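You operate a simulated robot arm through the tools that you are given. There is no shell and no other tool.

Carry out the task below with a simulated two-armed robot. There is one attempt and no reset: what you move stays moved.

JOB
Carry the blue tote with both arms and set it on the shelf of the steel table.

It is judged by the outcome, as a careful person would: the job done as asked, and still so three seconds after it is handed in. It fails if anything else is knocked over, pushed out of place, dropped, spilled or broken.

ROBOT AND FRAMES
Two 7-joint arms with two-finger parallel grippers on one trunk, on a base that moves. Base frame: it is fixed to the floor where the robot stands at the start and does not move with it; the origin is under the middle of the robot, x ahead of it, y to its left, z up; the surface under the hand at the start is at about z = 0.85. Lengths are in m, angles in rad, forces in N, time in s.
The left shoulder is at the start at [0.11, 0.169, 1.506], the right one opposite. With the tool pointing down near the work surface each hand reaches from about 0.38 to 0.72 m from the robot's upright axis, wherever it stands, measured 20 degrees to its own side. Places, roughly: shelf of the steel table [0.8, 0.3, 0.3]. Payload 1.57 kg a hand.
Tool frame (each hand has its own): the origin (TCP) lies between the finger pads and is the grasp point; the fingertips stand 0.03 m ahead of it; z points along the fingers, y is the line along which they close. The gripper opens to 0.08 m. The fingers are 0.017 m wide and 0.012 m thick; the gripper's body (0.04 by 0.082 m) begins 0.08 m behind the TCP.
Orientation is told as [roll, pitch, yaw] about the base's x, y, z axes, in that order, counted from this pose: with the fingers straight down and closing along the base's y, the tool's x points along the base's -x, its y along +y and its z along -z.

CONTROLS
- The arms move only by the tool jog_arm. It takes "left_series", "right_series" or both (then of equal length, played together; a hand with none holds still); each is a list that holds one entry, the list of rows, each a list of 7 numbers: the shift along the tool's x, y, z in m, then the turn, a rotation vector about the tool's x, y, z in rad, then the finger opening in m, from 0 to 0.08. In form: [[[tx, ty, tz, ax, ay, az, hand], ...]]. A call has 1 to 20 rows; each row is the pose to reach, as a shift and turn from the pose commanded when the call began, along the tool's axes at that moment. A row lasts 0.2 s, in which the tool goes at most 0.05 m and 0.15 rad; a call with a longer step from one row to the next is refused whole, and so is a gripper value outside its range. A pose out of reach is approached as far as the arm can. The call stops where the force on the tool passes 40 N (or 10 N more than at its start, if that is more) or the arm is blocked; 0.2 s more then pass. The fingers move at their own pace (about 0.072 m/s each) and stop on an object; they squeeze with about 33 N. The grip force told is the motor's: it shows also when the fingers shut on nothing. Time passes only in rows, and 0.2 s behind the last, so rows that repeat a pose let the fingers close. The reply holds the time, the measured pose of the TCP, the force on the tool along the base axes, the opening and the grip force, in the units named above and with some noise, with the torque about the TCP (base axes, N m) and any sound that the robot's microphone picked up.
- Cameras (640 x 400 px; columns grow to the right, rows downward): "scene" is now at [0.1451, 0.023, 1.6765]; the picture's right is [0.33, -0.94, 0.00], its down [-0.79, -0.28, -0.54] and it looks along [0.51, 0.18, -0.84] (base axes); focal length 272 px, centre (320, 200). "left" rides on the left gripper at [0.072, 0.007, -0.122] in its tool frame; the picture's right is [-0.09, 1.00, 0.00], its down [-0.84, -0.08, -0.54] and it looks along [-0.54, -0.05, 0.84] (tool axes); focal length 238 px, centre (320, 200). "right" rides on the right gripper at [0.072, -0.007, -0.122] in its tool frame; the picture's right is [0.09, 1.00, 0.00], its down [-0.84, 0.08, -0.54] and it looks along [-0.54, 0.05, 0.84] (tool axes); focal length 238 px, centre (320, 200). There is no depth. A picture from a camera that has moved, and an enlarged one, comes with that camera's place and axes in the base frame and with its lens.
- capture(camera): a new picture of that camera. The clock stands still meanwhile.
- lift_body(by): slides the trunk up (or, below 0, down) by that many m; the arms and the scene camera ride with it, the base frame stays. It gives what a move gives, with no picture.
- drive_base(legs): drives the robot by 1 to 6 legs, each [ahead, left, turn to the left] in m, m and rad, along the robot's own axes; the way and the turn of a leg run together, so that a leg with both is an arc; at most 1.5 m and 3.142 rad a leg. The arms and the cameras ride along, it lands a little off, and it stops where it bumps. It gives what a move gives.
- aim_head(pan, tilt): turns the head with the scene camera to pan (to the left, within 1.501 rad either way) and tilt (down, from -0.506 to 1.204), counted from straight ahead of the robot. It gives what a move gives.
- close_up(camera, box): a new picture of the part [left, top, right, bottom] of that camera's present view, enlarged. The clock stands still meanwhile.
- close_job(): hands the job in; it is judged then, once.

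Places have to be worked out from the pictures, the camera data and where the tool is seen. Open the grippers and draw the arms clear of the work before you hand the job in, unless the task says otherwise.

The tools are called after "Call:" as name(argument=value, ...) on one line, values as JSON. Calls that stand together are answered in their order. jog_arm: Moves the arms, as the interface text tells. Its arguments: {"type":"object","properties":{"left_series":{"type":"array","items":{"type":"array","items":{"type":"array","items":{"type":"number"}}}},"right_series":{"type":"array","items":{"type":"array","items":{"type":"array","items":{"type":"number"}}}}},"required":[]} The other tools are called the same way: lift_body (by) moves the trunk up or down; drive_base (legs) drives the base; aim_head (pan, tilt) turns the head that bears the scene camera; capture (camera) takes a picture; close_up (camera, box) takes an enlarged picture of a part of a camera's view; close_job () hands the job in.

At the start:

```text
time: 0.0
left_tcp_pos: [0.5367, 0.5015, 0.9991]
left_tcp_rot: [-0.001, -0.001, 0.0]
left_ft_force: [-0.3, 0.8, 0.2]
left_torque: [0.01, -0.03, -0.03]
left_opening: 0.0801
left_gripper_force: 0.0
right_tcp_pos: [0.7236, -0.0858, 1.1736]
right_tcp_rot: [-0.001, -0.001, 0.0]
right_ft_force: [0.3, -1.4, 0.4]
right_torque: [-0.03, 0.0, 0.04]
right_opening: 0.0799
right_gripper_force: 0.0
trunk travel left (down, up): [-0.82, 0.07]
robot x, y, heading: [-0.0015, -0.0028, 0.003]
head pan, tilt (commanded): [0.337, 0.998]
```

scene: 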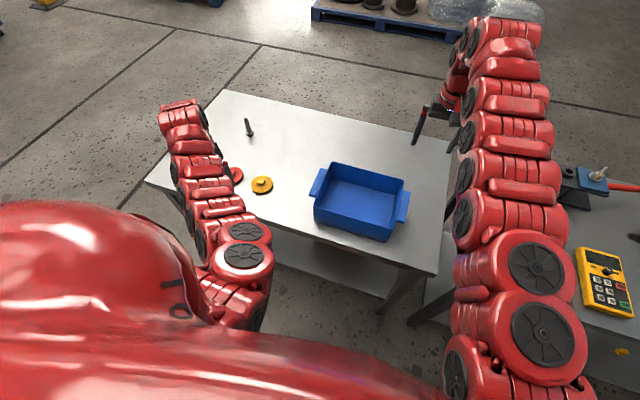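
right: 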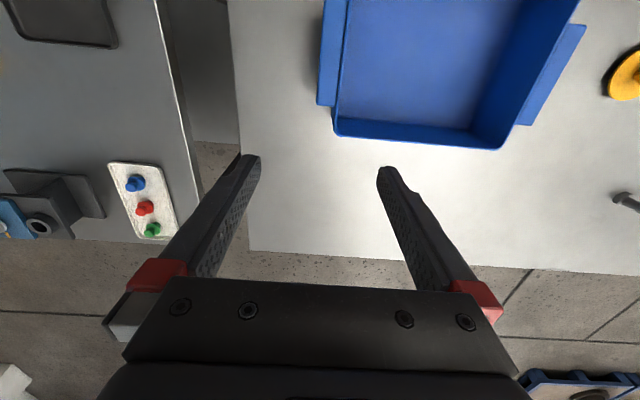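
left: 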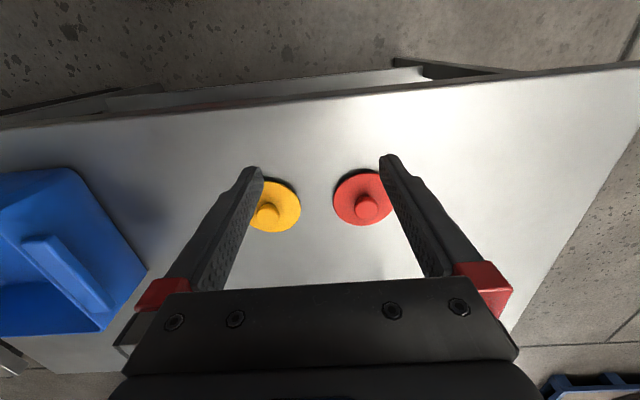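

I start by looking closer at the tote and table before any move.

Call:
close_up(camera="scene", box=[280, 140, 440, 240])

Call:
close_up(camera="scene", box=[130, 80, 460, 330])

Call:
capture(camera="scene")

```text
4.00 times, centred on (360, 190) of scene
camera zoom: at [0.1451, 0.023, 1.6765], right [0.33, -0.94, 0.0], down [-0.79, -0.28, -0.54], along [0.51, 0.18, -0.84], focal length 1088 px, centre (160, 240)
```

zoom: 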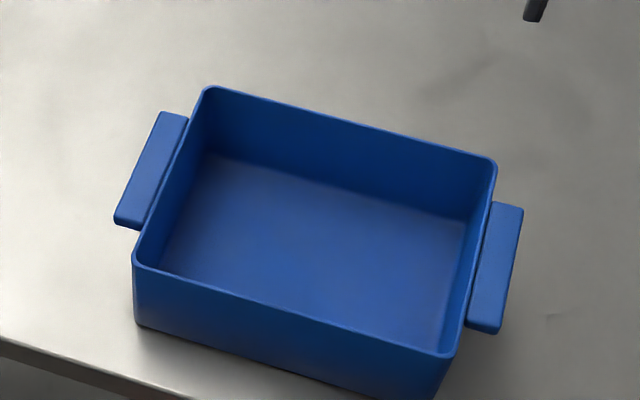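

```text
1.60 times, centred on (295, 205) of scene
camera zoom: at [0.1451, 0.023, 1.6765], right [0.33, -0.94, 0.0], down [-0.79, -0.28, -0.54], along [0.51, 0.18, -0.84], focal length 435 px, centre (360, 192)
```

zoom: 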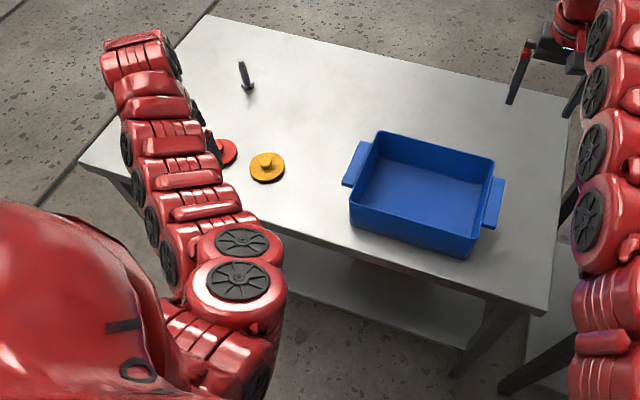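

```text
taken
camera scene: at [0.1451, 0.023, 1.6765], right [0.33, -0.94, 0.0], down [-0.79, -0.28, -0.54], along [0.51, 0.18, -0.84], focal length 272 px, centre (320, 200)
```

scene: 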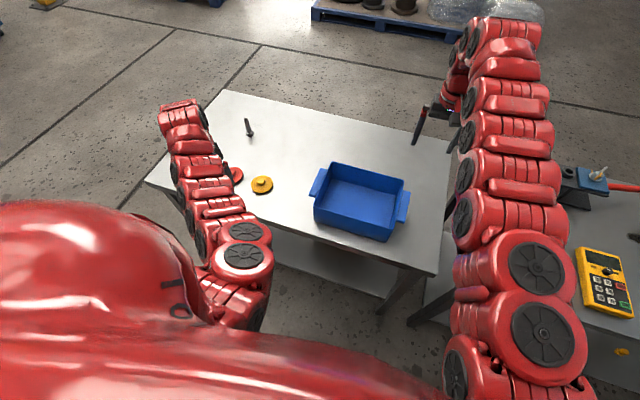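

The table top lies at about x 0.51–1.1, y −0.22–0.86, and the tote at about x 0.56–0.75, y −0.06–0.19, rim near z 0.95. I look at both handles from the wrist cameras.

Call:
close_up(camera="left", box=[0, 150, 160, 350])

Call:
close_up(camera="right", box=[300, 0, 600, 160])

Call:
close_up(camera="left", box=[0, 40, 460, 140])

Call:
close_up(camera="scene", box=[240, 220, 460, 340])

```text
2.00 times, centred on (80, 250) of left
camera zoom: at [0.465, 0.5095, 1.1223], right [0.09, 1.0, 0.0], down [0.84, -0.08, 0.54], along [0.54, -0.05, -0.84], focal length 477 px, centre (800, 100)
```

zoom: 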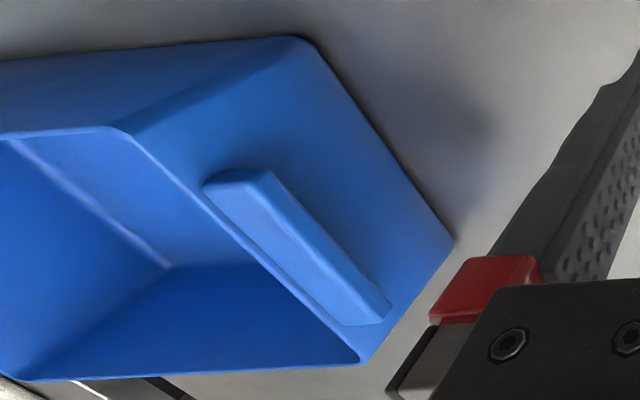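

```text
2.13 times, centred on (450, 80) of right
camera zoom: at [0.651, -0.0934, 1.297], right [-0.09, 1.0, 0.0], down [0.84, 0.08, 0.54], along [0.54, 0.05, -0.84], focal length 508 px, centre (43, 456)
```

zoom: 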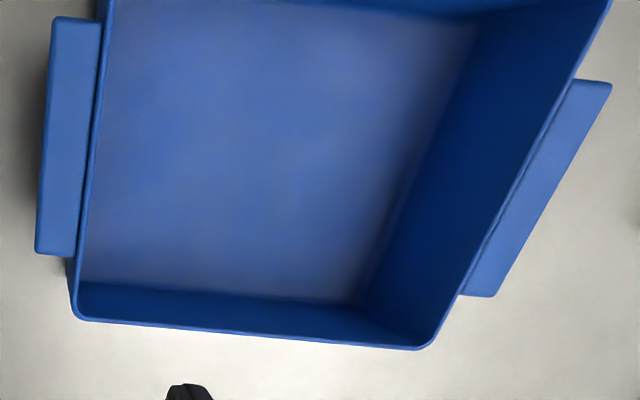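

```text
1.39 times, centred on (230, 90) of left
camera zoom: at [0.465, 0.5095, 1.1223], right [0.09, 1.0, 0.0], down [0.84, -0.08, 0.54], along [0.54, -0.05, -0.84], focal length 332 px, centre (445, 353)
```

zoom: 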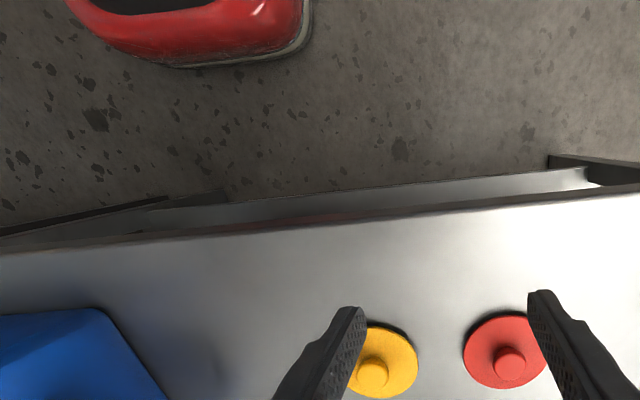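

```text
2.91 times, centred on (350, 280) of scene
camera zoom: at [0.1451, 0.023, 1.6765], right [0.33, -0.94, 0.0], down [-0.79, -0.28, -0.54], along [0.51, 0.18, -0.84], focal length 792 px, centre (233, -33)
```

zoom: 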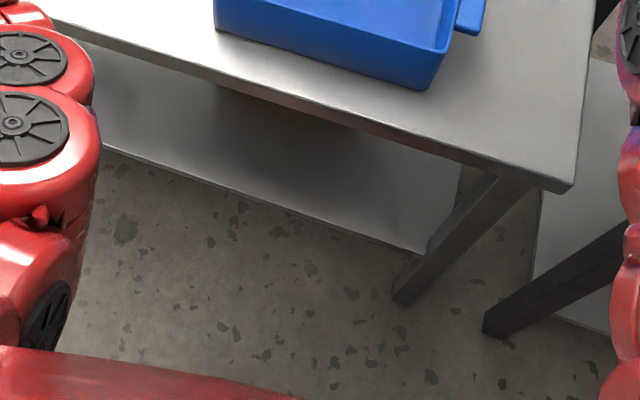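

The shelf looks bare so far, with its near edge around x 0.56. Before driving I check the floor around the robot by turning the head.

Call:
aim_head(pan=1.4, tilt=0.7)

Call:
capture(camera="scene")

Call:
aim_head(pan=-1.4, tilt=0.7)

Call:
capture(camera="scene")

Call:
aim_head(pan=0.0, tilt=0.9)

Call:
capture(camera="scene")

```text
time: 1.3
left_tcp_pos: [0.5374, 0.5024, 0.999]
left_tcp_rot: [0.0, 0.0, 0.001]
left_ft_force: [-0.2, -0.1, -1.0]
left_torque: [0.0, 0.0, 0.0]
left_opening: 0.0799
left_gripper_force: 0.2
right_tcp_pos: [0.7232, -0.0857, 1.1743]
right_tcp_rot: [0.0, 0.0, -0.001]
right_ft_force: [0.6, 0.3, -0.2]
right_torque: [0.02, -0.02, 0.01]
right_opening: 0.0803
right_gripper_force: 0.0
trunk travel left (down, up): [-0.82, 0.07]
robot x, y, heading: [-0.0014, 0.0002, -0.006]
head pan, tilt (commanded): [1.4, 0.7]
```

```text
taken
camera scene: at [0.0938, 0.0836, 1.6997], right [0.99, -0.17, 0.0], down [-0.11, -0.63, -0.76], along [0.13, 0.75, -0.64], focal length 272 px, centre (320, 200)
```

scene: 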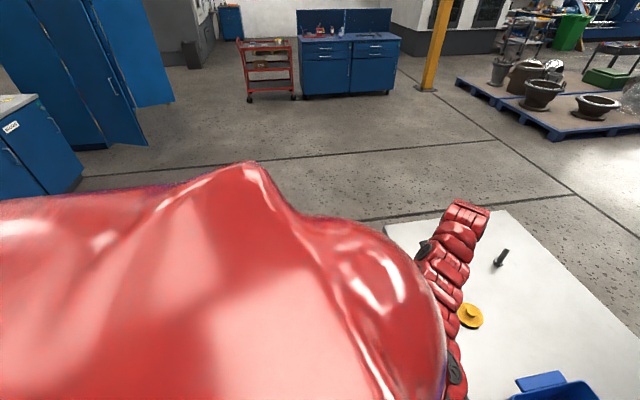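

```text
time: 3.8
left_tcp_pos: [0.536, 0.5025, 1.0]
left_tcp_rot: [-0.001, -0.002, -0.001]
left_ft_force: [-0.8, -1.2, 0.4]
left_torque: [0.05, -0.01, 0.02]
left_opening: 0.0799
left_gripper_force: 0.1
right_tcp_pos: [0.7219, -0.0858, 1.1748]
right_tcp_rot: [0.0, 0.002, 0.001]
right_ft_force: [-0.8, 0.1, 0.5]
right_torque: [0.03, -0.03, -0.01]
right_opening: 0.08
right_gripper_force: 0.0
trunk travel left (down, up): [-0.82, 0.07]
robot x, y, heading: [0.0009, 0.0026, 0.003]
head pan, tilt (commanded): [-1.4, 0.7]
```

```text
taken
camera scene: at [0.0938, -0.0838, 1.6997], right [-0.99, -0.17, 0.0], down [-0.11, 0.63, -0.76], along [0.13, -0.75, -0.64], focal length 272 px, centre (320, 200)
```

scene: 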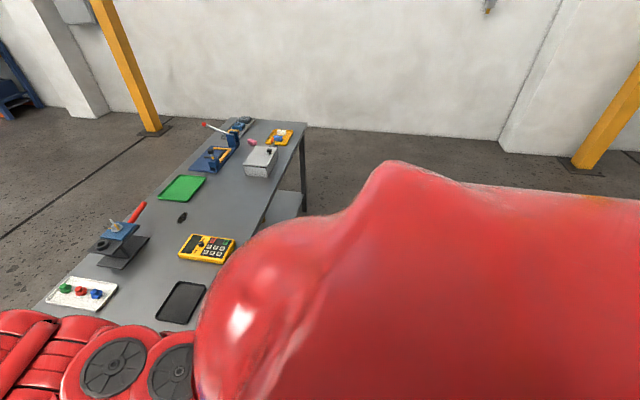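

```text
time: 5.3
left_tcp_pos: [0.538, 0.5018, 0.9994]
left_tcp_rot: [-0.001, 0.001, 0.001]
left_ft_force: [0.7, 0.7, 0.8]
left_torque: [-0.02, 0.01, 0.03]
left_opening: 0.0801
left_gripper_force: 0.1
right_tcp_pos: [0.7223, -0.0858, 1.1745]
right_tcp_rot: [0.0, 0.001, 0.0]
right_ft_force: [-0.7, -0.1, -0.4]
right_torque: [0.02, 0.01, 0.04]
right_opening: 0.08
right_gripper_force: 0.1
trunk travel left (down, up): [-0.82, 0.07]
robot x, y, heading: [-0.0023, -0.0008, 0.003]
head pan, tilt (commanded): [0.0, 0.901]
```

```text
taken
camera scene: at [0.1548, -0.0002, 1.6836], right [0.0, -1.0, 0.0], down [-0.78, 0.0, -0.62], along [0.62, 0.0, -0.78], focal length 272 px, centre (320, 200)
```

scene: 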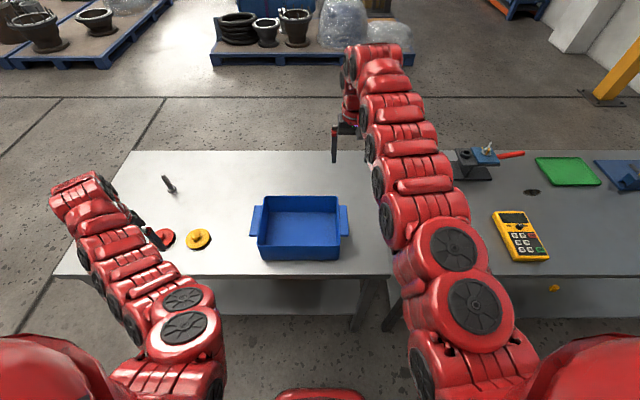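

The floor behind is open. I zoom in on the tote in this straight-ahead view to measure it better.

Call:
close_up(camera="scene", box=[240, 180, 360, 270])

Call:
close_up(camera="scene", box=[40, 140, 420, 340])

```text
4.44 times, centred on (300, 225) of scene
camera zoom: at [0.1548, -0.0002, 1.6836], right [0.0, -1.0, 0.0], down [-0.78, 0.0, -0.62], along [0.62, 0.0, -0.78], focal length 1209 px, centre (409, 89)
```

zoom: 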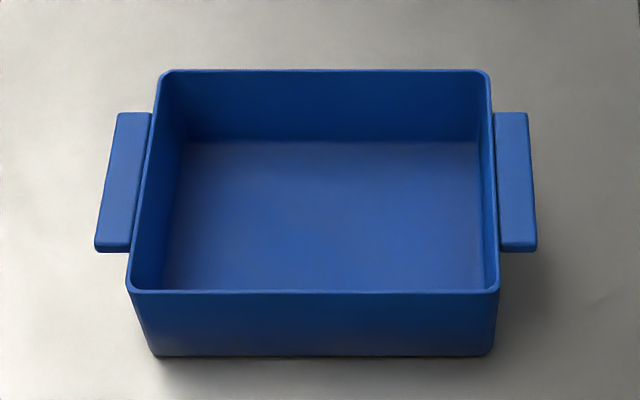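

```text
1.68 times, centred on (230, 240) of scene
camera zoom: at [0.1548, -0.0002, 1.6836], right [0.0, -1.0, 0.0], down [-0.78, 0.0, -0.62], along [0.62, 0.0, -0.78], focal length 458 px, centre (472, 133)
```

zoom: 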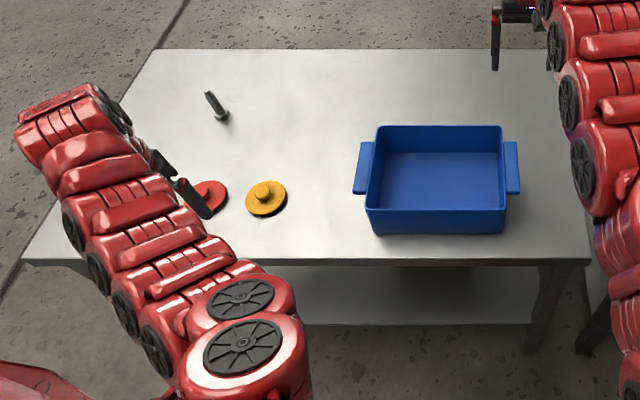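

Tote measured: x 0.561–0.753, y −0.062–0.193, rim z≈0.95; handles are ledges x 0.600–0.714, about 0.028 m out from each end wall, top near z 0.945. I back the base off 0.235 m and 0.065 m left, so both shoulders are symmetric about the tote, with the hands still high.

Call:
drive_base(legs=[[-0.235, 0.066, 0.0]])

Call:
capture(camera="scene")

```text
time: 7.1
left_tcp_pos: [0.3054, 0.5678, 0.9992]
left_tcp_rot: [0.0, 0.001, -0.002]
left_ft_force: [0.4, -0.6, -0.2]
left_torque: [-0.02, 0.04, 0.0]
left_opening: 0.0799
left_gripper_force: 0.1
right_tcp_pos: [0.4894, -0.0214, 1.1741]
right_tcp_rot: [0.0, 0.002, -0.001]
right_ft_force: [0.5, -0.5, -0.5]
right_torque: [0.02, 0.0, 0.0]
right_opening: 0.08
right_gripper_force: 0.0
trunk travel left (down, up): [-0.82, 0.07]
robot x, y, heading: [-0.2315, 0.0658, -0.002]
head pan, tilt (commanded): [0.0, 0.901]
```

```text
taken
camera scene: at [-0.0777, 0.0658, 1.6834], right [0.0, -1.0, 0.0], down [-0.78, 0.0, -0.62], along [0.62, 0.0, -0.78], focal length 272 px, centre (320, 200)
```

scene: 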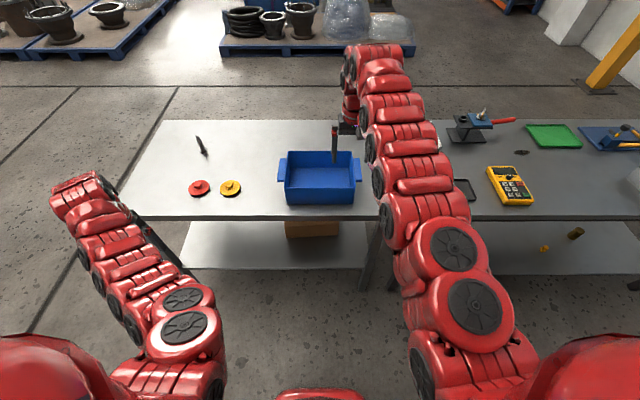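

There is a cardboard box on the shelf right under the tote, so I need to place the tote left of it. I zoom in on the shelf.

Call:
close_up(camera="scene", box=[170, 200, 390, 300])

Call:
close_up(camera="scene", box=[260, 140, 380, 215])

```text
2.91 times, centred on (280, 250) of scene
camera zoom: at [-0.0777, 0.0658, 1.6834], right [0.0, -1.0, 0.0], down [-0.78, 0.0, -0.62], along [0.62, 0.0, -0.78], focal length 792 px, centre (436, 54)
```

zoom: 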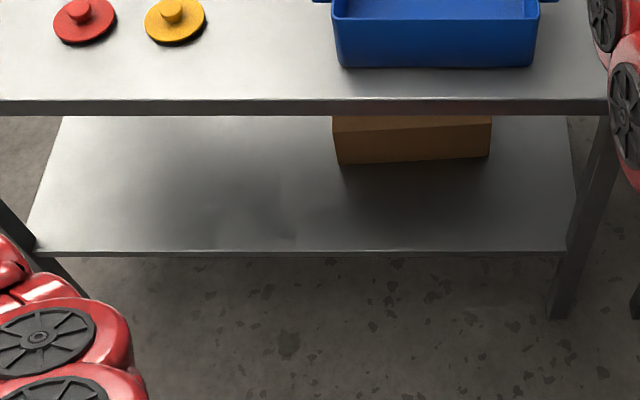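

```text
5.33 times, centred on (320, 178) of scene
camera zoom: at [-0.0777, 0.0658, 1.6834], right [0.0, -1.0, 0.0], down [-0.78, 0.0, -0.62], along [0.62, 0.0, -0.78], focal length 1451 px, centre (320, 320)
```

zoom: 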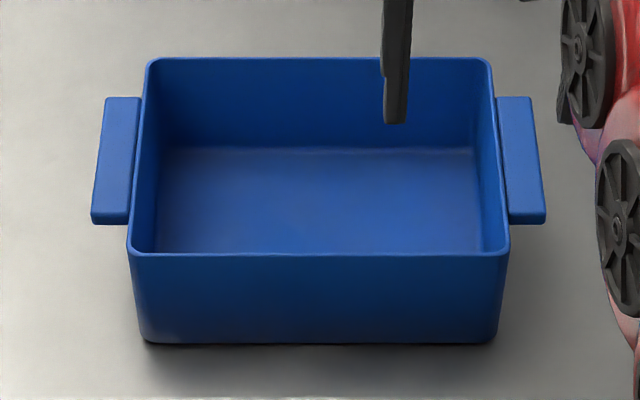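

The shelf (z≈0.3) spans about y −0.18–0.81 with its near edge at x≈0.55, and the box on it takes y −0.04–0.26 beyond x≈0.73; the bay at y≈0.35–0.72 is free. Now I bring both hands, tilted 0.7 rad so the fingers point forward and down, to stand-off poses above the handles, still 0.25 m high until the trunk lowers.

Call:
jog_arm(left_series=[[[-0.0191, -0.0259, -0.0206, 0, -0.05, 0, 0.08], [-0.0383, -0.0518, -0.0412, 0, -0.1, 0, 0.08], [-0.0574, -0.0777, -0.0618, 0, -0.15, 0, 0.08], [-0.0766, -0.1036, -0.0824, 0, -0.2, 0, 0.08], [-0.0957, -0.1295, -0.103, 0, -0.25, 0, 0.08], [-0.1149, -0.1554, -0.1236, 0, -0.3, 0, 0.08], [-0.134, -0.1812, -0.1442, 0, -0.35, 0, 0.08], [-0.1531, -0.2071, -0.1649, 0, -0.4, 0, 0.08], [-0.1723, -0.233, -0.1855, 0, -0.45, 0, 0.08], [-0.1914, -0.2589, -0.2061, 0, -0.5, 0, 0.08], [-0.2106, -0.2848, -0.2267, 0, -0.55, 0, 0.08], [-0.2297, -0.3107, -0.2473, 0, -0.6, 0, 0.08], [-0.2489, -0.3366, -0.2679, 0, -0.65, 0, 0.08], [-0.268, -0.3625, -0.2885, 0, -0.7, 0, 0.08]]], right_series=[[[-0.006, -0.0037, -0.0081, 0, -0.05, 0, 0.08], [-0.012, -0.0075, -0.0162, 0, -0.1, 0, 0.08], [-0.018, -0.0112, -0.0243, 0, -0.15, 0, 0.08], [-0.024, -0.015, -0.0324, 0, -0.2, 0, 0.08], [-0.03, -0.0187, -0.0405, 0, -0.25, 0, 0.08], [-0.036, -0.0225, -0.0486, 0, -0.3, 0, 0.08], [-0.042, -0.0262, -0.0567, 0, -0.35, 0, 0.08], [-0.048, -0.03, -0.0649, 0, -0.4, 0, 0.08], [-0.054, -0.0337, -0.073, 0, -0.45, 0, 0.08], [-0.06, -0.0375, -0.0811, 0, -0.5, 0, 0.08], [-0.066, -0.0412, -0.0892, 0, -0.55, 0, 0.08], [-0.072, -0.045, -0.0973, 0, -0.6, 0, 0.08], [-0.078, -0.0487, -0.1054, 0, -0.65, 0, 0.08], [-0.084, -0.0525, -0.1135, 0, -0.7, 0, 0.08]]])

Call:
capture(camera="scene")

Call:
capture(camera="left")

Call:
capture(camera="right")

```text
time: 10.1
left_tcp_pos: [0.5718, 0.203, 1.2896]
left_tcp_rot: [0.002, -0.703, -0.006]
left_ft_force: [0.4, -0.8, -0.4]
left_torque: [0.03, 0.04, 0.0]
left_opening: 0.0801
left_gripper_force: 0.1
right_tcp_pos: [0.5717, -0.0743, 1.2881]
right_tcp_rot: [0.002, -0.702, -0.003]
right_ft_force: [0.0, -0.2, -0.1]
right_torque: [0.01, -0.04, 0.0]
right_opening: 0.0798
right_gripper_force: 0.0
right hand out of reach, approached as far as the arm can: row 1
trunk travel left (down, up): [-0.82, 0.07]
robot x, y, heading: [-0.2324, 0.0632, 0.004]
head pan, tilt (commanded): [0.0, 0.901]
```

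```text
taken
camera scene: at [-0.0789, 0.0643, 1.6836], right [0.0, -1.0, 0.0], down [-0.78, 0.0, -0.62], along [0.62, 0.0, -0.78], focal length 272 px, centre (320, 200)
```

scene: 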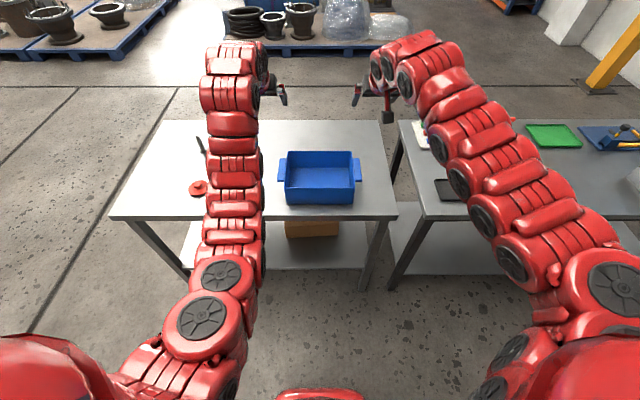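

```text
taken
camera left: at [0.4386, 0.211, 1.3368], right [0.07, 1.0, 0.06], down [0.29, -0.08, 0.95], along [0.95, -0.05, -0.29], focal length 238 px, centre (320, 200)
```

left: 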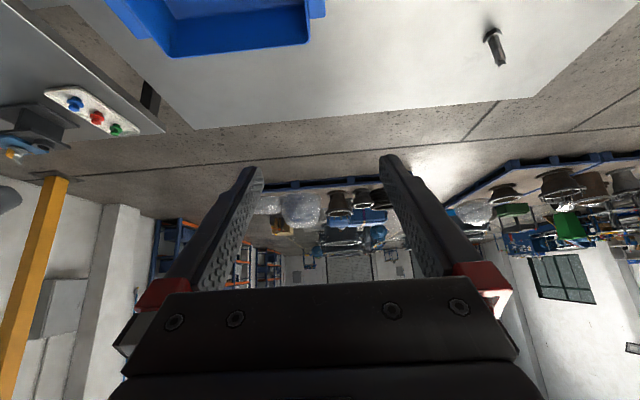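

```text
taken
camera right: at [0.4393, -0.0819, 1.3347], right [-0.07, 1.0, -0.06], down [0.29, 0.08, 0.95], along [0.95, 0.05, -0.29], focal length 238 px, centre (320, 200)
```

right: 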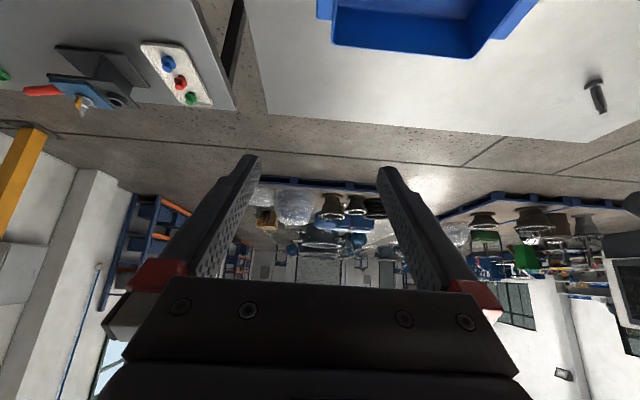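

Both hands are at their stand-off poses, level and symmetric. I lower the trunk 0.25 m, which puts the fingertips about 6 cm above the tote rim.

Call:
lift_body(by=-0.25)

Call:
capture(camera="scene")

Call:
capture(camera="left")

Call:
capture(camera="right")

```text
time: 12.7
left_tcp_pos: [0.5718, 0.2033, 1.0392]
left_tcp_rot: [0.001, -0.701, -0.002]
left_ft_force: [0.1, -0.1, 0.0]
left_torque: [0.01, 0.03, -0.03]
left_opening: 0.0799
left_gripper_force: 0.1
right_tcp_pos: [0.572, -0.0736, 1.0373]
right_tcp_rot: [0.002, -0.701, -0.001]
right_ft_force: [0.0, 0.2, -0.8]
right_torque: [0.01, -0.01, 0.04]
right_opening: 0.0799
right_gripper_force: 0.1
trunk travel left (down, up): [-0.57, 0.32]
robot x, y, heading: [-0.2335, 0.0674, -0.0]
head pan, tilt (commanded): [0.0, 0.901]
```

```text
taken
camera scene: at [-0.0791, 0.0659, 1.4336], right [0.0, -1.0, 0.0], down [-0.78, 0.0, -0.62], along [0.62, 0.0, -0.78], focal length 272 px, centre (320, 200)
```

scene: 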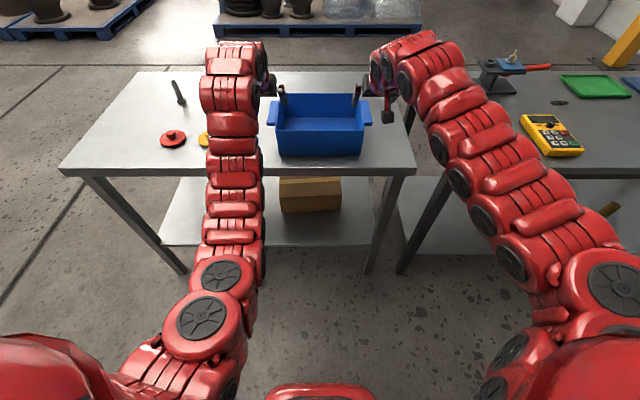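

```text
taken
camera left: at [0.4383, 0.2124, 1.086], right [0.07, 1.0, 0.06], down [0.29, -0.08, 0.95], along [0.95, -0.05, -0.3], focal length 238 px, centre (320, 200)
```

left: 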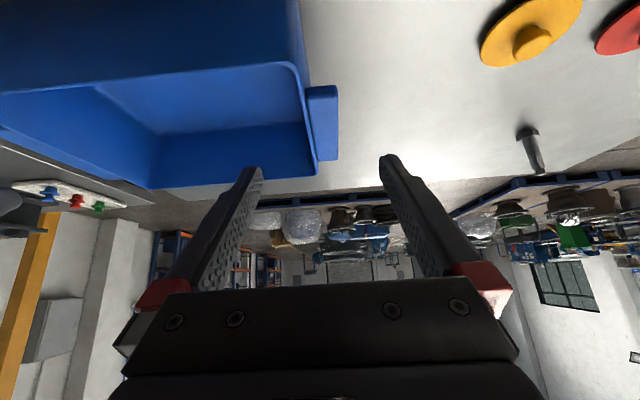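

```text
taken
camera right: at [0.439, -0.0806, 1.0849], right [-0.07, 1.0, -0.06], down [0.29, 0.08, 0.95], along [0.95, 0.05, -0.3], focal length 238 px, centre (320, 200)
```

right: 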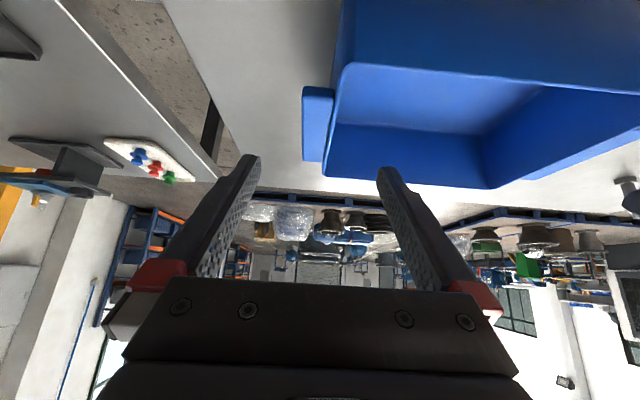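

The hands straddle the handles as planned. I zoom in on each handle to check its lateral alignment and thickness before moving in.

Call:
close_up(camera="left", box=[220, 60, 420, 200])

Call:
close_up(camera="right", box=[220, 60, 420, 200])

Call:
close_up(camera="scene", box=[240, 60, 400, 170])

```text
2.86 times, centred on (320, 130) of left
camera zoom: at [0.4383, 0.2124, 1.086], right [0.07, 1.0, 0.06], down [0.29, -0.08, 0.95], along [0.95, -0.05, -0.3], focal length 681 px, centre (320, 400)
```

zoom: 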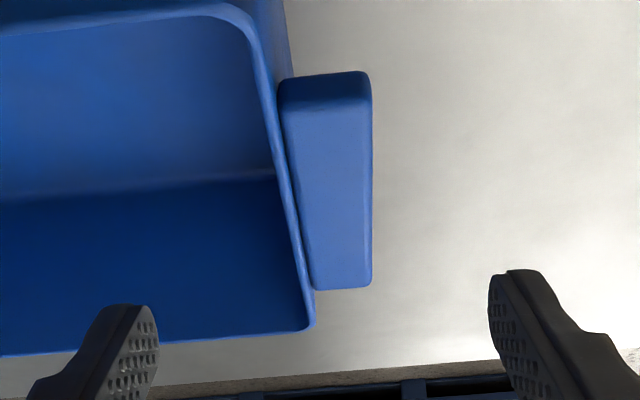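

```text
2.86 times, centred on (320, 130) of right
camera zoom: at [0.439, -0.0806, 1.0849], right [-0.07, 1.0, -0.06], down [0.29, 0.08, 0.95], along [0.95, 0.05, -0.3], focal length 681 px, centre (320, 400)
```

zoom: 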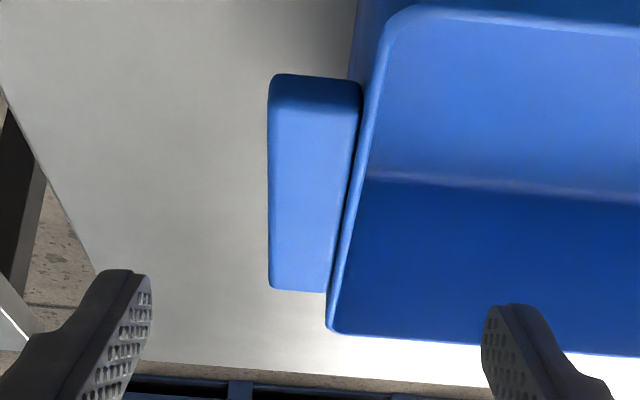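

```text
3.64 times, centred on (320, 115) of scene
camera zoom: at [-0.0791, 0.0659, 1.4336], right [0.0, -1.0, 0.0], down [-0.78, 0.0, -0.62], along [0.62, 0.0, -0.78], focal length 990 px, centre (320, 509)
```

zoom: 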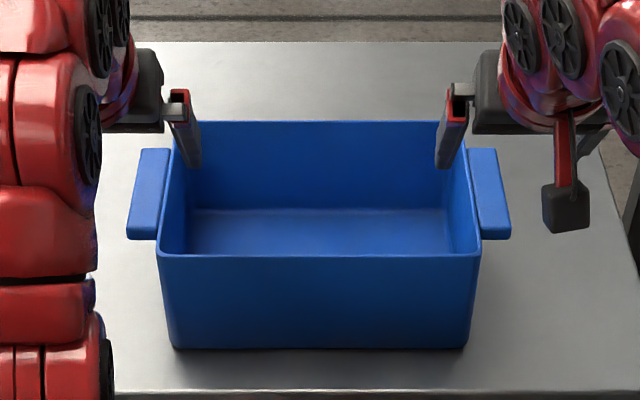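

Handles measure z≈0.935–0.947, outer edges at y≈0.223 and −0.092; each hand will clamp end wall plus ledge (about 0.034 m), centred at y≈0.206 and −0.074. I advance both hands 0.131 m along their fingers, left hand 3 mm outward, grippers open.

Call:
jog_arm(left_series=[[[0, 0.0005, 0.0164, 0, 0, 0, 0.08], [0, 0.001, 0.0328, 0, 0, 0, 0.08], [0, 0.0015, 0.0491, 0, 0, 0, 0.08], [0, 0.002, 0.0655, 0, 0, 0, 0.08], [0, 0.0025, 0.0819, 0, 0, 0, 0.08], [0, 0.003, 0.0983, 0, 0, 0, 0.08], [0, 0.003, 0.1146, 0, 0, 0, 0.08], [0, 0.003, 0.131, 0, 0, 0, 0.08], [0, 0.003, 0.131, 0, 0, 0, 0.08]]], right_series=[[[0, 0, 0.0164, 0, 0, 0, 0.08], [0, 0, 0.0328, 0, 0, 0, 0.08], [0, 0, 0.0491, 0, 0, 0, 0.08], [0, 0, 0.0655, 0, 0, 0, 0.08], [0, 0, 0.0819, 0, 0, 0, 0.08], [0, 0, 0.0983, 0, 0, 0, 0.08], [0, 0, 0.1146, 0, 0, 0, 0.08], [0, 0, 0.131, 0, 0, 0, 0.08], [0, 0, 0.131, 0, 0, 0, 0.08]]])

Call:
capture(camera="scene")

Call:
close_up(camera="left", box=[160, 60, 480, 260])

Call:
close_up(camera="right", box=[160, 60, 480, 260])

```text
time: 14.7
left_tcp_pos: [0.6554, 0.2067, 0.9364]
left_tcp_rot: [0.001, -0.699, -0.005]
left_ft_force: [0.2, -0.1, -0.7]
left_torque: [0.0, 0.0, 0.01]
left_opening: 0.08
left_gripper_force: 0.0
right_tcp_pos: [0.6567, -0.0733, 0.9373]
right_tcp_rot: [0.0, -0.701, -0.002]
right_ft_force: [-0.4, -0.7, -0.5]
right_torque: [0.01, 0.01, -0.02]
right_opening: 0.0796
right_gripper_force: 0.0
trunk travel left (down, up): [-0.57, 0.32]
robot x, y, heading: [-0.239, 0.0635, -0.006]
head pan, tilt (commanded): [0.0, 0.901]
```

```text
taken
camera scene: at [-0.0793, 0.0648, 1.4336], right [0.0, -1.0, 0.0], down [-0.78, 0.0, -0.62], along [0.62, 0.0, -0.78], focal length 272 px, centre (320, 200)
```

scene: 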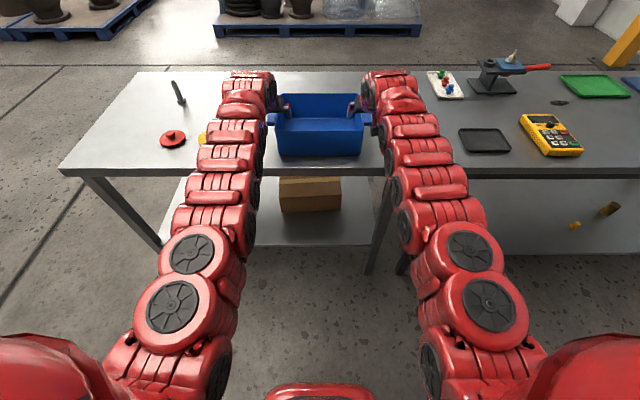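

```text
2.00 times, centred on (320, 160) of left
camera zoom: at [0.5223, 0.2141, 0.9852], right [0.07, 1.0, 0.06], down [0.29, -0.08, 0.95], along [0.95, -0.05, -0.3], focal length 477 px, centre (320, 280)
```

zoom: 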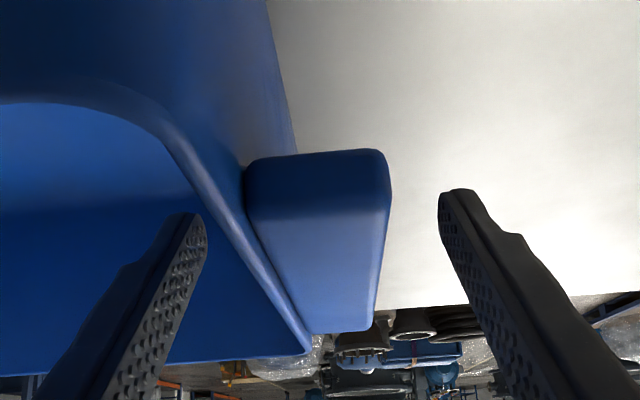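

```text
2.00 times, centred on (320, 160) of right
camera zoom: at [0.523, -0.0812, 0.9847], right [-0.07, 1.0, -0.06], down [0.29, 0.08, 0.95], along [0.95, 0.05, -0.29], focal length 477 px, centre (320, 280)
```

zoom: 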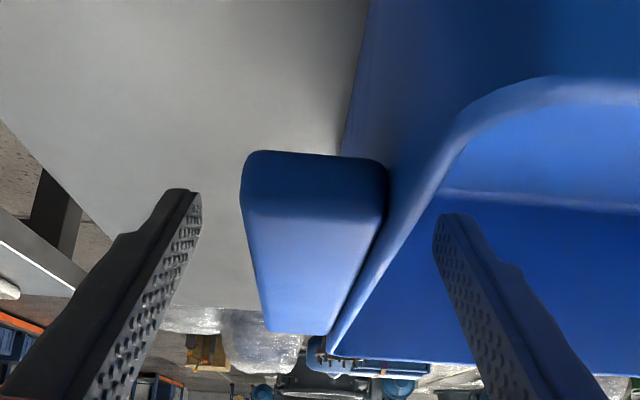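

Both hands stand correctly, inner fingers inside the tote and outer fingers outside the ledges, with no contact forces. I close both grippers together in place.

Call:
jog_arm(left_series=[[[0, 0, 0, 0, 0, 0, 0.05], [0, 0, 0, 0, 0, 0, 0.04], [0, 0, 0, 0, 0, 0, 0.03], [0, 0, 0, 0, 0, 0, 0.02], [0, 0, 0, 0, 0, 0, 0.01], [0, 0, 0, 0, 0, 0, 0.0], [0, 0, 0, 0, 0, 0, 0.0], [0, 0, 0, 0, 0, 0, 0.0]]], right_series=[[[0, 0, 0, 0, 0, 0, 0.05], [0, 0, 0, 0, 0, 0, 0.04], [0, 0, 0, 0, 0, 0, 0.03], [0, 0, 0, 0, 0, 0, 0.02], [0, 0, 0, 0, 0, 0, 0.01], [0, 0, 0, 0, 0, 0, 0.0], [0, 0, 0, 0, 0, 0, 0.0], [0, 0, 0, 0, 0, 0, 0.0]]])

Call:
close_up(camera="left", box=[160, 60, 480, 260])

Call:
close_up(camera="right", box=[160, 60, 480, 260])

Call:
close_up(camera="scene", box=[240, 60, 400, 170])

```text
time: 16.5
left_tcp_pos: [0.6569, 0.2095, 0.9371]
left_tcp_rot: [0.001, -0.699, -0.002]
left_ft_force: [1.2, 17.7, -0.8]
left_torque: [-0.35, -0.02, -0.32]
left_opening: 0.032
left_gripper_force: 32.9
right_tcp_pos: [0.6568, -0.0737, 0.9367]
right_tcp_rot: [-0.003, -0.701, -0.003]
right_ft_force: [-1.3, -19.1, 0.2]
right_torque: [0.4, -0.05, 0.51]
right_opening: 0.0317
right_gripper_force: 32.7
trunk travel left (down, up): [-0.57, 0.32]
robot x, y, heading: [-0.2336, 0.067, -0.002]
head pan, tilt (commanded): [0.0, 0.901]
```

```text
2.00 times, centred on (320, 160) of left
camera zoom: at [0.5225, 0.2162, 0.9853], right [0.07, 1.0, 0.06], down [0.29, -0.08, 0.95], along [0.95, -0.05, -0.3], focal length 477 px, centre (320, 280)
```

zoom: 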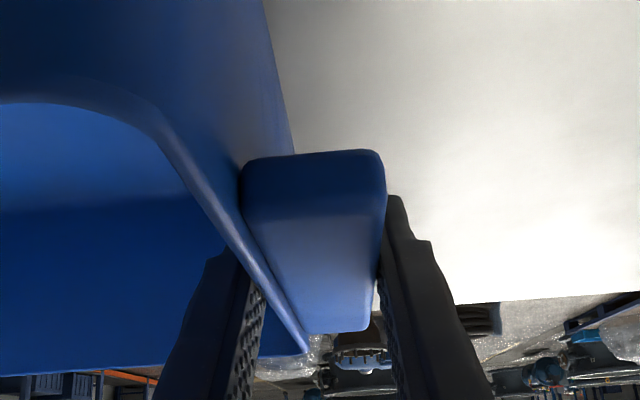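

```text
2.00 times, centred on (320, 160) of right
camera zoom: at [0.5232, -0.0817, 0.9845], right [-0.07, 1.0, -0.06], down [0.29, 0.08, 0.95], along [0.95, 0.05, -0.3], focal length 477 px, centre (320, 280)
```

zoom: 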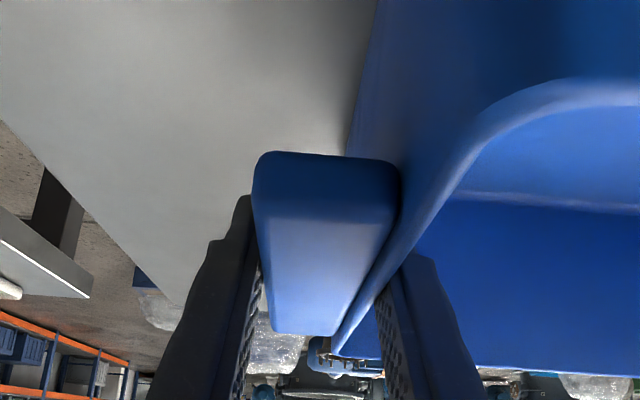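

```text
3.64 times, centred on (320, 115) of scene
camera zoom: at [-0.079, 0.0657, 1.4336], right [0.0, -1.0, 0.0], down [-0.78, 0.0, -0.62], along [0.62, 0.0, -0.78], focal length 990 px, centre (320, 509)
```

zoom: 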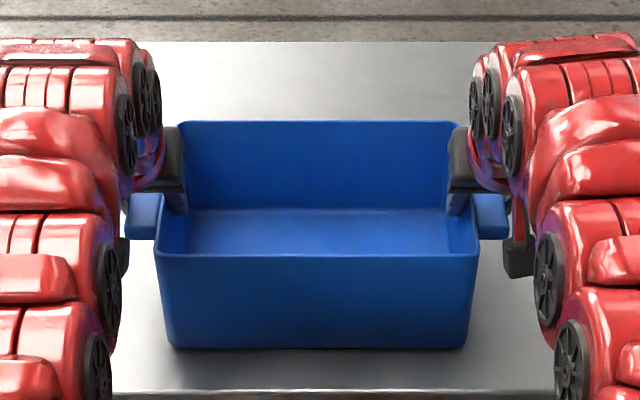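

Both grippers hold with about 33 N on 0.032 m, but the sideways readings (+18/−19 N) show the hands squeezing the tote inward. I relax this by shifting each hand about 2.5 mm outward, keeping the grip.

Call:
jog_arm(left_series=[[[0, 0.0012, 0, 0, 0, 0, 0], [0, 0.0025, 0, 0, 0, 0, 0], [0, 0.0025, 0, 0, 0, 0, 0]]], right_series=[[[0, -0.0012, 0, 0, 0, 0, 0], [0, -0.0025, 0, 0, 0, 0, 0], [0, -0.0025, 0, 0, 0, 0, 0]]])

```text
time: 17.3
left_tcp_pos: [0.6562, 0.2087, 0.9387]
left_tcp_rot: [-0.003, -0.701, -0.002]
left_ft_force: [0.7, 8.5, -0.4]
left_torque: [-0.05, -0.22, 0.05]
left_opening: 0.0321
left_gripper_force: 32.9
right_tcp_pos: [0.6578, -0.0742, 0.9369]
right_tcp_rot: [0.0, -0.701, 0.0]
right_ft_force: [-1.5, -9.5, 0.9]
right_torque: [0.22, 0.07, -0.04]
right_opening: 0.0314
right_gripper_force: 32.9
trunk travel left (down, up): [-0.57, 0.32]
robot x, y, heading: [-0.2349, 0.0676, 0.0]
head pan, tilt (commanded): [0.0, 0.901]
```

Side force has halved; another 2 mm each side should bring it near zero.

Call:
jog_arm(left_series=[[[0, 0.001, 0, 0, 0, 0, 0], [0, 0.002, 0, 0, 0, 0, 0], [0, 0.002, 0, 0, 0, 0, 0]]], right_series=[[[0, -0.001, 0, 0, 0, 0, 0], [0, -0.002, 0, 0, 0, 0, 0], [0, -0.002, 0, 0, 0, 0, 0]]])

```text
time: 18.1
left_tcp_pos: [0.6556, 0.2083, 0.9392]
left_tcp_rot: [-0.003, -0.7, -0.003]
left_ft_force: [0.3, -9.0, 0.2]
left_torque: [0.1, 0.45, 0.33]
left_opening: 0.0317
left_gripper_force: 32.8
right_tcp_pos: [0.6564, -0.0749, 0.9366]
right_tcp_rot: [0.002, -0.701, 0.003]
right_ft_force: [0.5, 10.0, 3.3]
right_torque: [-0.04, -0.16, -0.38]
right_opening: 0.0318
right_gripper_force: 33.0
trunk travel left (down, up): [-0.57, 0.32]
robot x, y, heading: [-0.2323, 0.066, -0.0]
head pan, tilt (commanded): [0.0, 0.901]
```

Slightly overshot (now about −9 N), so I go back 1 mm per side, then it should be nearly neutral.

Call:
jog_arm(left_series=[[[0, -0.001, 0, 0, 0, 0, 0], [0, -0.001, 0, 0, 0, 0, 0]]], right_series=[[[0, 0.001, 0, 0, 0, 0, 0], [0, 0.001, 0, 0, 0, 0, 0]]])

Call:
lift_body(by=0.03)

Call:
capture(camera="scene")

```text
time: 18.7
left_tcp_pos: [0.6567, 0.2094, 0.9378]
left_tcp_rot: [-0.001, -0.699, -0.004]
left_ft_force: [0.7, -14.1, -0.2]
left_torque: [0.32, 0.14, 0.36]
left_opening: 0.0318
left_gripper_force: 32.5
right_tcp_pos: [0.6576, -0.0739, 0.9367]
right_tcp_rot: [-0.001, -0.698, 0.001]
right_ft_force: [-1.7, 15.0, 1.3]
right_torque: [-0.02, -0.35, -0.07]
right_opening: 0.0318
right_gripper_force: 32.8
trunk travel left (down, up): [-0.57, 0.32]
robot x, y, heading: [-0.2361, 0.071, -0.001]
head pan, tilt (commanded): [0.0, 0.901]
```

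```text
time: 19.4
left_tcp_pos: [0.6579, 0.2087, 0.9664]
left_tcp_rot: [-0.002, -0.7, -0.003]
left_ft_force: [0.8, -23.4, -5.3]
left_torque: [0.48, -0.18, 0.38]
left_opening: 0.0319
left_gripper_force: 32.7
right_tcp_pos: [0.6578, -0.0755, 0.9645]
right_tcp_rot: [0.001, -0.698, 0.0]
right_ft_force: [-1.7, 22.9, -0.1]
right_torque: [0.24, 0.23, 0.02]
right_opening: 0.0318
right_gripper_force: 33.4
trunk travel left (down, up): [-0.6, 0.29]
robot x, y, heading: [-0.234, 0.0664, -0.002]
head pan, tilt (commanded): [0.0, 0.901]
```

```text
taken
camera scene: at [-0.0771, 0.0658, 1.4633], right [0.0, -1.0, 0.0], down [-0.78, 0.0, -0.62], along [0.62, 0.0, -0.78], focal length 272 px, centre (320, 200)
```

scene: 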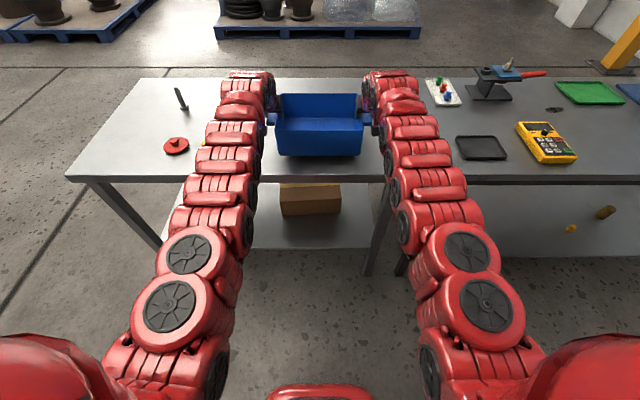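

The tote is off the table, light (a few N), but the hands now pull outward with about 23 N; I bring each hand 2 mm inward and let it settle.

Call:
jog_arm(left_series=[[[0, -0.001, 0, 0, 0, 0, 0], [0, -0.002, 0, 0, 0, 0, 0], [0, -0.002, 0, 0, 0, 0, 0], [0, -0.002, 0, 0, 0, 0, 0], [0, -0.002, 0, 0, 0, 0, 0]]], right_series=[[[0, 0.001, 0, 0, 0, 0, 0], [0, 0.002, 0, 0, 0, 0, 0], [0, 0.002, 0, 0, 0, 0, 0], [0, 0.002, 0, 0, 0, 0, 0], [0, 0.002, 0, 0, 0, 0, 0]]])

```text
time: 20.6
left_tcp_pos: [0.6567, 0.208, 0.9681]
left_tcp_rot: [0.0, -0.701, -0.001]
left_ft_force: [0.2, -18.6, -2.8]
left_torque: [-0.06, -0.29, -0.05]
left_opening: 0.0321
left_gripper_force: 32.9
right_tcp_pos: [0.6578, -0.0745, 0.9661]
right_tcp_rot: [0.001, -0.699, -0.001]
right_ft_force: [-0.8, 18.6, -1.9]
right_torque: [0.13, 0.31, 0.07]
right_opening: 0.0319
right_gripper_force: 32.7
trunk travel left (down, up): [-0.6, 0.29]
robot x, y, heading: [-0.2286, 0.0648, -0.003]
head pan, tilt (commanded): [0.0, 0.901]
```

I hold still a moment to see whether the side force drifts on its own.

Call:
jog_arm(left_series=[[[0, 0, 0, 0, 0, 0, 0], [0, 0, 0, 0, 0, 0, 0], [0, 0, 0, 0, 0, 0, 0], [0, 0, 0, 0, 0, 0, 0]]], right_series=[[[0, 0, 0, 0, 0, 0, 0], [0, 0, 0, 0, 0, 0, 0], [0, 0, 0, 0, 0, 0, 0], [0, 0, 0, 0, 0, 0, 0]]])

```text
time: 21.6
left_tcp_pos: [0.656, 0.2095, 0.9675]
left_tcp_rot: [0.002, -0.699, -0.002]
left_ft_force: [1.9, -17.4, -3.2]
left_torque: [-0.12, -0.33, 0.15]
left_opening: 0.0316
left_gripper_force: 32.7
right_tcp_pos: [0.6576, -0.0748, 0.9665]
right_tcp_rot: [0.0, -0.698, -0.002]
right_ft_force: [-1.6, 16.3, -2.6]
right_torque: [0.2, 0.33, 0.28]
right_opening: 0.0319
right_gripper_force: 32.7
trunk travel left (down, up): [-0.6, 0.29]
robot x, y, heading: [-0.2322, 0.065, -0.001]
head pan, tilt (commanded): [0.0, 0.901]
```

It is steady at about 17 N outward; I bring each hand in another 1.5 mm.

Call:
jog_arm(left_series=[[[0, -0.0015, 0, 0, 0, 0, 0], [0, -0.0015, 0, 0, 0, 0, 0], [0, -0.0015, 0, 0, 0, 0, 0], [0, -0.0015, 0, 0, 0, 0, 0], [0, -0.0015, 0, 0, 0, 0, 0]]], right_series=[[[0, 0.0015, 0, 0, 0, 0, 0], [0, 0.0015, 0, 0, 0, 0, 0], [0, 0.0015, 0, 0, 0, 0, 0], [0, 0.0015, 0, 0, 0, 0, 0], [0, 0.0015, 0, 0, 0, 0, 0]]])

```text
time: 22.8
left_tcp_pos: [0.6576, 0.2088, 0.9672]
left_tcp_rot: [0.004, -0.697, 0.0]
left_ft_force: [1.3, -0.1, -2.3]
left_torque: [-0.22, -0.14, -0.23]
left_opening: 0.0316
left_gripper_force: 33.2
right_tcp_pos: [0.6581, -0.0755, 0.9667]
right_tcp_rot: [-0.003, -0.698, -0.003]
right_ft_force: [-0.8, -0.1, -2.9]
right_torque: [0.27, 0.14, 0.6]
right_opening: 0.0316
right_gripper_force: 33.2
trunk travel left (down, up): [-0.6, 0.29]
robot x, y, heading: [-0.234, 0.0635, -0.002]
head pan, tilt (commanded): [0.0, 0.901]
```

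Side force is now zero and both hands share the ~5 N weight. I raise the trunk 3 cm more and back the base straight off 0.36 m to clear the table edge.

Call:
lift_body(by=0.03)

Call:
drive_base(legs=[[-0.18, 0.0, 0.0], [-0.18, 0.0, 0.0]])

Call:
capture(camera="scene")

```text
time: 23.6
left_tcp_pos: [0.6582, 0.2098, 0.9971]
left_tcp_rot: [0.001, -0.699, 0.0]
left_ft_force: [1.0, 7.3, -2.8]
left_torque: [-0.23, -0.1, -0.15]
left_opening: 0.0318
left_gripper_force: 33.4
right_tcp_pos: [0.6587, -0.0738, 0.9962]
right_tcp_rot: [-0.001, -0.699, -0.003]
right_ft_force: [-0.1, -6.6, -1.6]
right_torque: [0.42, 0.11, 0.46]
right_opening: 0.0318
right_gripper_force: 33.3
trunk travel left (down, up): [-0.63, 0.26]
robot x, y, heading: [-0.232, 0.0656, -0.001]
head pan, tilt (commanded): [0.0, 0.901]
```

```text
time: 26.2
left_tcp_pos: [0.2967, 0.208, 0.9965]
left_tcp_rot: [0.001, -0.701, -0.002]
left_ft_force: [0.6, 25.1, -2.8]
left_torque: [-0.33, 0.17, -0.3]
left_opening: 0.0322
left_gripper_force: 32.9
right_tcp_pos: [0.2956, -0.0756, 0.9964]
right_tcp_rot: [-0.001, -0.702, -0.006]
right_ft_force: [-1.2, -24.7, -1.4]
right_torque: [0.5, -0.13, 0.47]
right_opening: 0.0318
right_gripper_force: 32.8
trunk travel left (down, up): [-0.63, 0.26]
robot x, y, heading: [-0.594, 0.0691, -0.0]
head pan, tilt (commanded): [0.0, 0.901]
```

```text
taken
camera scene: at [-0.4388, 0.0667, 1.4935], right [0.0, -1.0, 0.0], down [-0.78, 0.0, -0.62], along [0.62, 0.0, -0.78], focal length 272 px, centre (320, 200)
```

scene: 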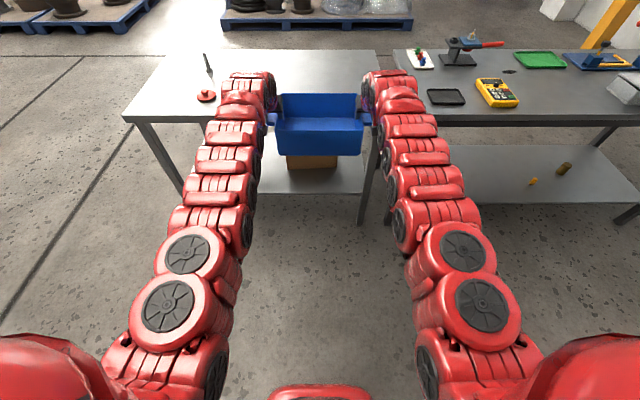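

The tote is clear of the table, but the arm controllers wind up a compressive side force (25 N) because the commanded hand spacing is about 3.5 mm too small. I widen it slightly for a few seconds to unwind, then settle at the neutral spacing.

Call:
jog_arm(left_series=[[[0, 0.00275, 0, 0, 0, 0, 0], [0, 0.00275, 0, 0, 0, 0, 0], [0, 0.00275, 0, 0, 0, 0, 0], [0, 0.00275, 0, 0, 0, 0, 0], [0, 0.00275, 0, 0, 0, 0, 0], [0, 0.00275, 0, 0, 0, 0, 0], [0, 0.00275, 0, 0, 0, 0, 0], [0, 0.00275, 0, 0, 0, 0, 0], [0, 0.00275, 0, 0, 0, 0, 0], [0, 0.00275, 0, 0, 0, 0, 0], [0, 0.00275, 0, 0, 0, 0, 0], [0, 0.00275, 0, 0, 0, 0, 0], [0, 0.00275, 0, 0, 0, 0, 0], [0, 0.00275, 0, 0, 0, 0, 0], [0, 0.00175, 0, 0, 0, 0, 0]]], right_series=[[[0, -0.00275, 0, 0, 0, 0, 0], [0, -0.00275, 0, 0, 0, 0, 0], [0, -0.00275, 0, 0, 0, 0, 0], [0, -0.00275, 0, 0, 0, 0, 0], [0, -0.00275, 0, 0, 0, 0, 0], [0, -0.00275, 0, 0, 0, 0, 0], [0, -0.00275, 0, 0, 0, 0, 0], [0, -0.00275, 0, 0, 0, 0, 0], [0, -0.00275, 0, 0, 0, 0, 0], [0, -0.00275, 0, 0, 0, 0, 0], [0, -0.00275, 0, 0, 0, 0, 0], [0, -0.00275, 0, 0, 0, 0, 0], [0, -0.00275, 0, 0, 0, 0, 0], [0, -0.00275, 0, 0, 0, 0, 0], [0, -0.00175, 0, 0, 0, 0, 0]]])

```text
time: 29.4
left_tcp_pos: [0.296, 0.209, 0.997]
left_tcp_rot: [-0.002, -0.699, -0.004]
left_ft_force: [0.1, -26.3, -3.2]
left_torque: [0.06, 0.12, -0.07]
left_opening: 0.0318
left_gripper_force: 32.7
right_tcp_pos: [0.2973, -0.0749, 0.9975]
right_tcp_rot: [0.0, -0.699, -0.005]
right_ft_force: [0.3, 27.6, -1.8]
right_torque: [0.18, -0.08, 0.27]
right_opening: 0.0317
right_gripper_force: 33.2
trunk travel left (down, up): [-0.63, 0.26]
robot x, y, heading: [-0.592, 0.0676, -0.002]
head pan, tilt (commanded): [0.0, 0.901]
```

Overshot to −26 N; I hold a short while at this spacing to see the drift rate.

Call:
jog_arm(left_series=[[[0, -0.0005, 0, 0, 0, 0, 0], [0, -0.0005, 0, 0, 0, 0, 0], [0, -0.0005, 0, 0, 0, 0, 0]]], right_series=[[[0, 0.0005, 0, 0, 0, 0, 0], [0, 0.0005, 0, 0, 0, 0, 0], [0, 0.0005, 0, 0, 0, 0, 0]]])

```text
time: 30.2
left_tcp_pos: [0.2964, 0.2095, 0.9977]
left_tcp_rot: [-0.001, -0.696, -0.005]
left_ft_force: [0.0, -25.2, -2.2]
left_torque: [-0.23, 0.22, -0.06]
left_opening: 0.0319
left_gripper_force: 33.0
right_tcp_pos: [0.2967, -0.0758, 0.9962]
right_tcp_rot: [-0.001, -0.697, -0.006]
right_ft_force: [0.2, 26.1, -3.0]
right_torque: [0.07, -0.19, 0.07]
right_opening: 0.0317
right_gripper_force: 33.2
trunk travel left (down, up): [-0.63, 0.26]
robot x, y, heading: [-0.5934, 0.0674, -0.006]
head pan, tilt (commanded): [0.0, 0.901]
```

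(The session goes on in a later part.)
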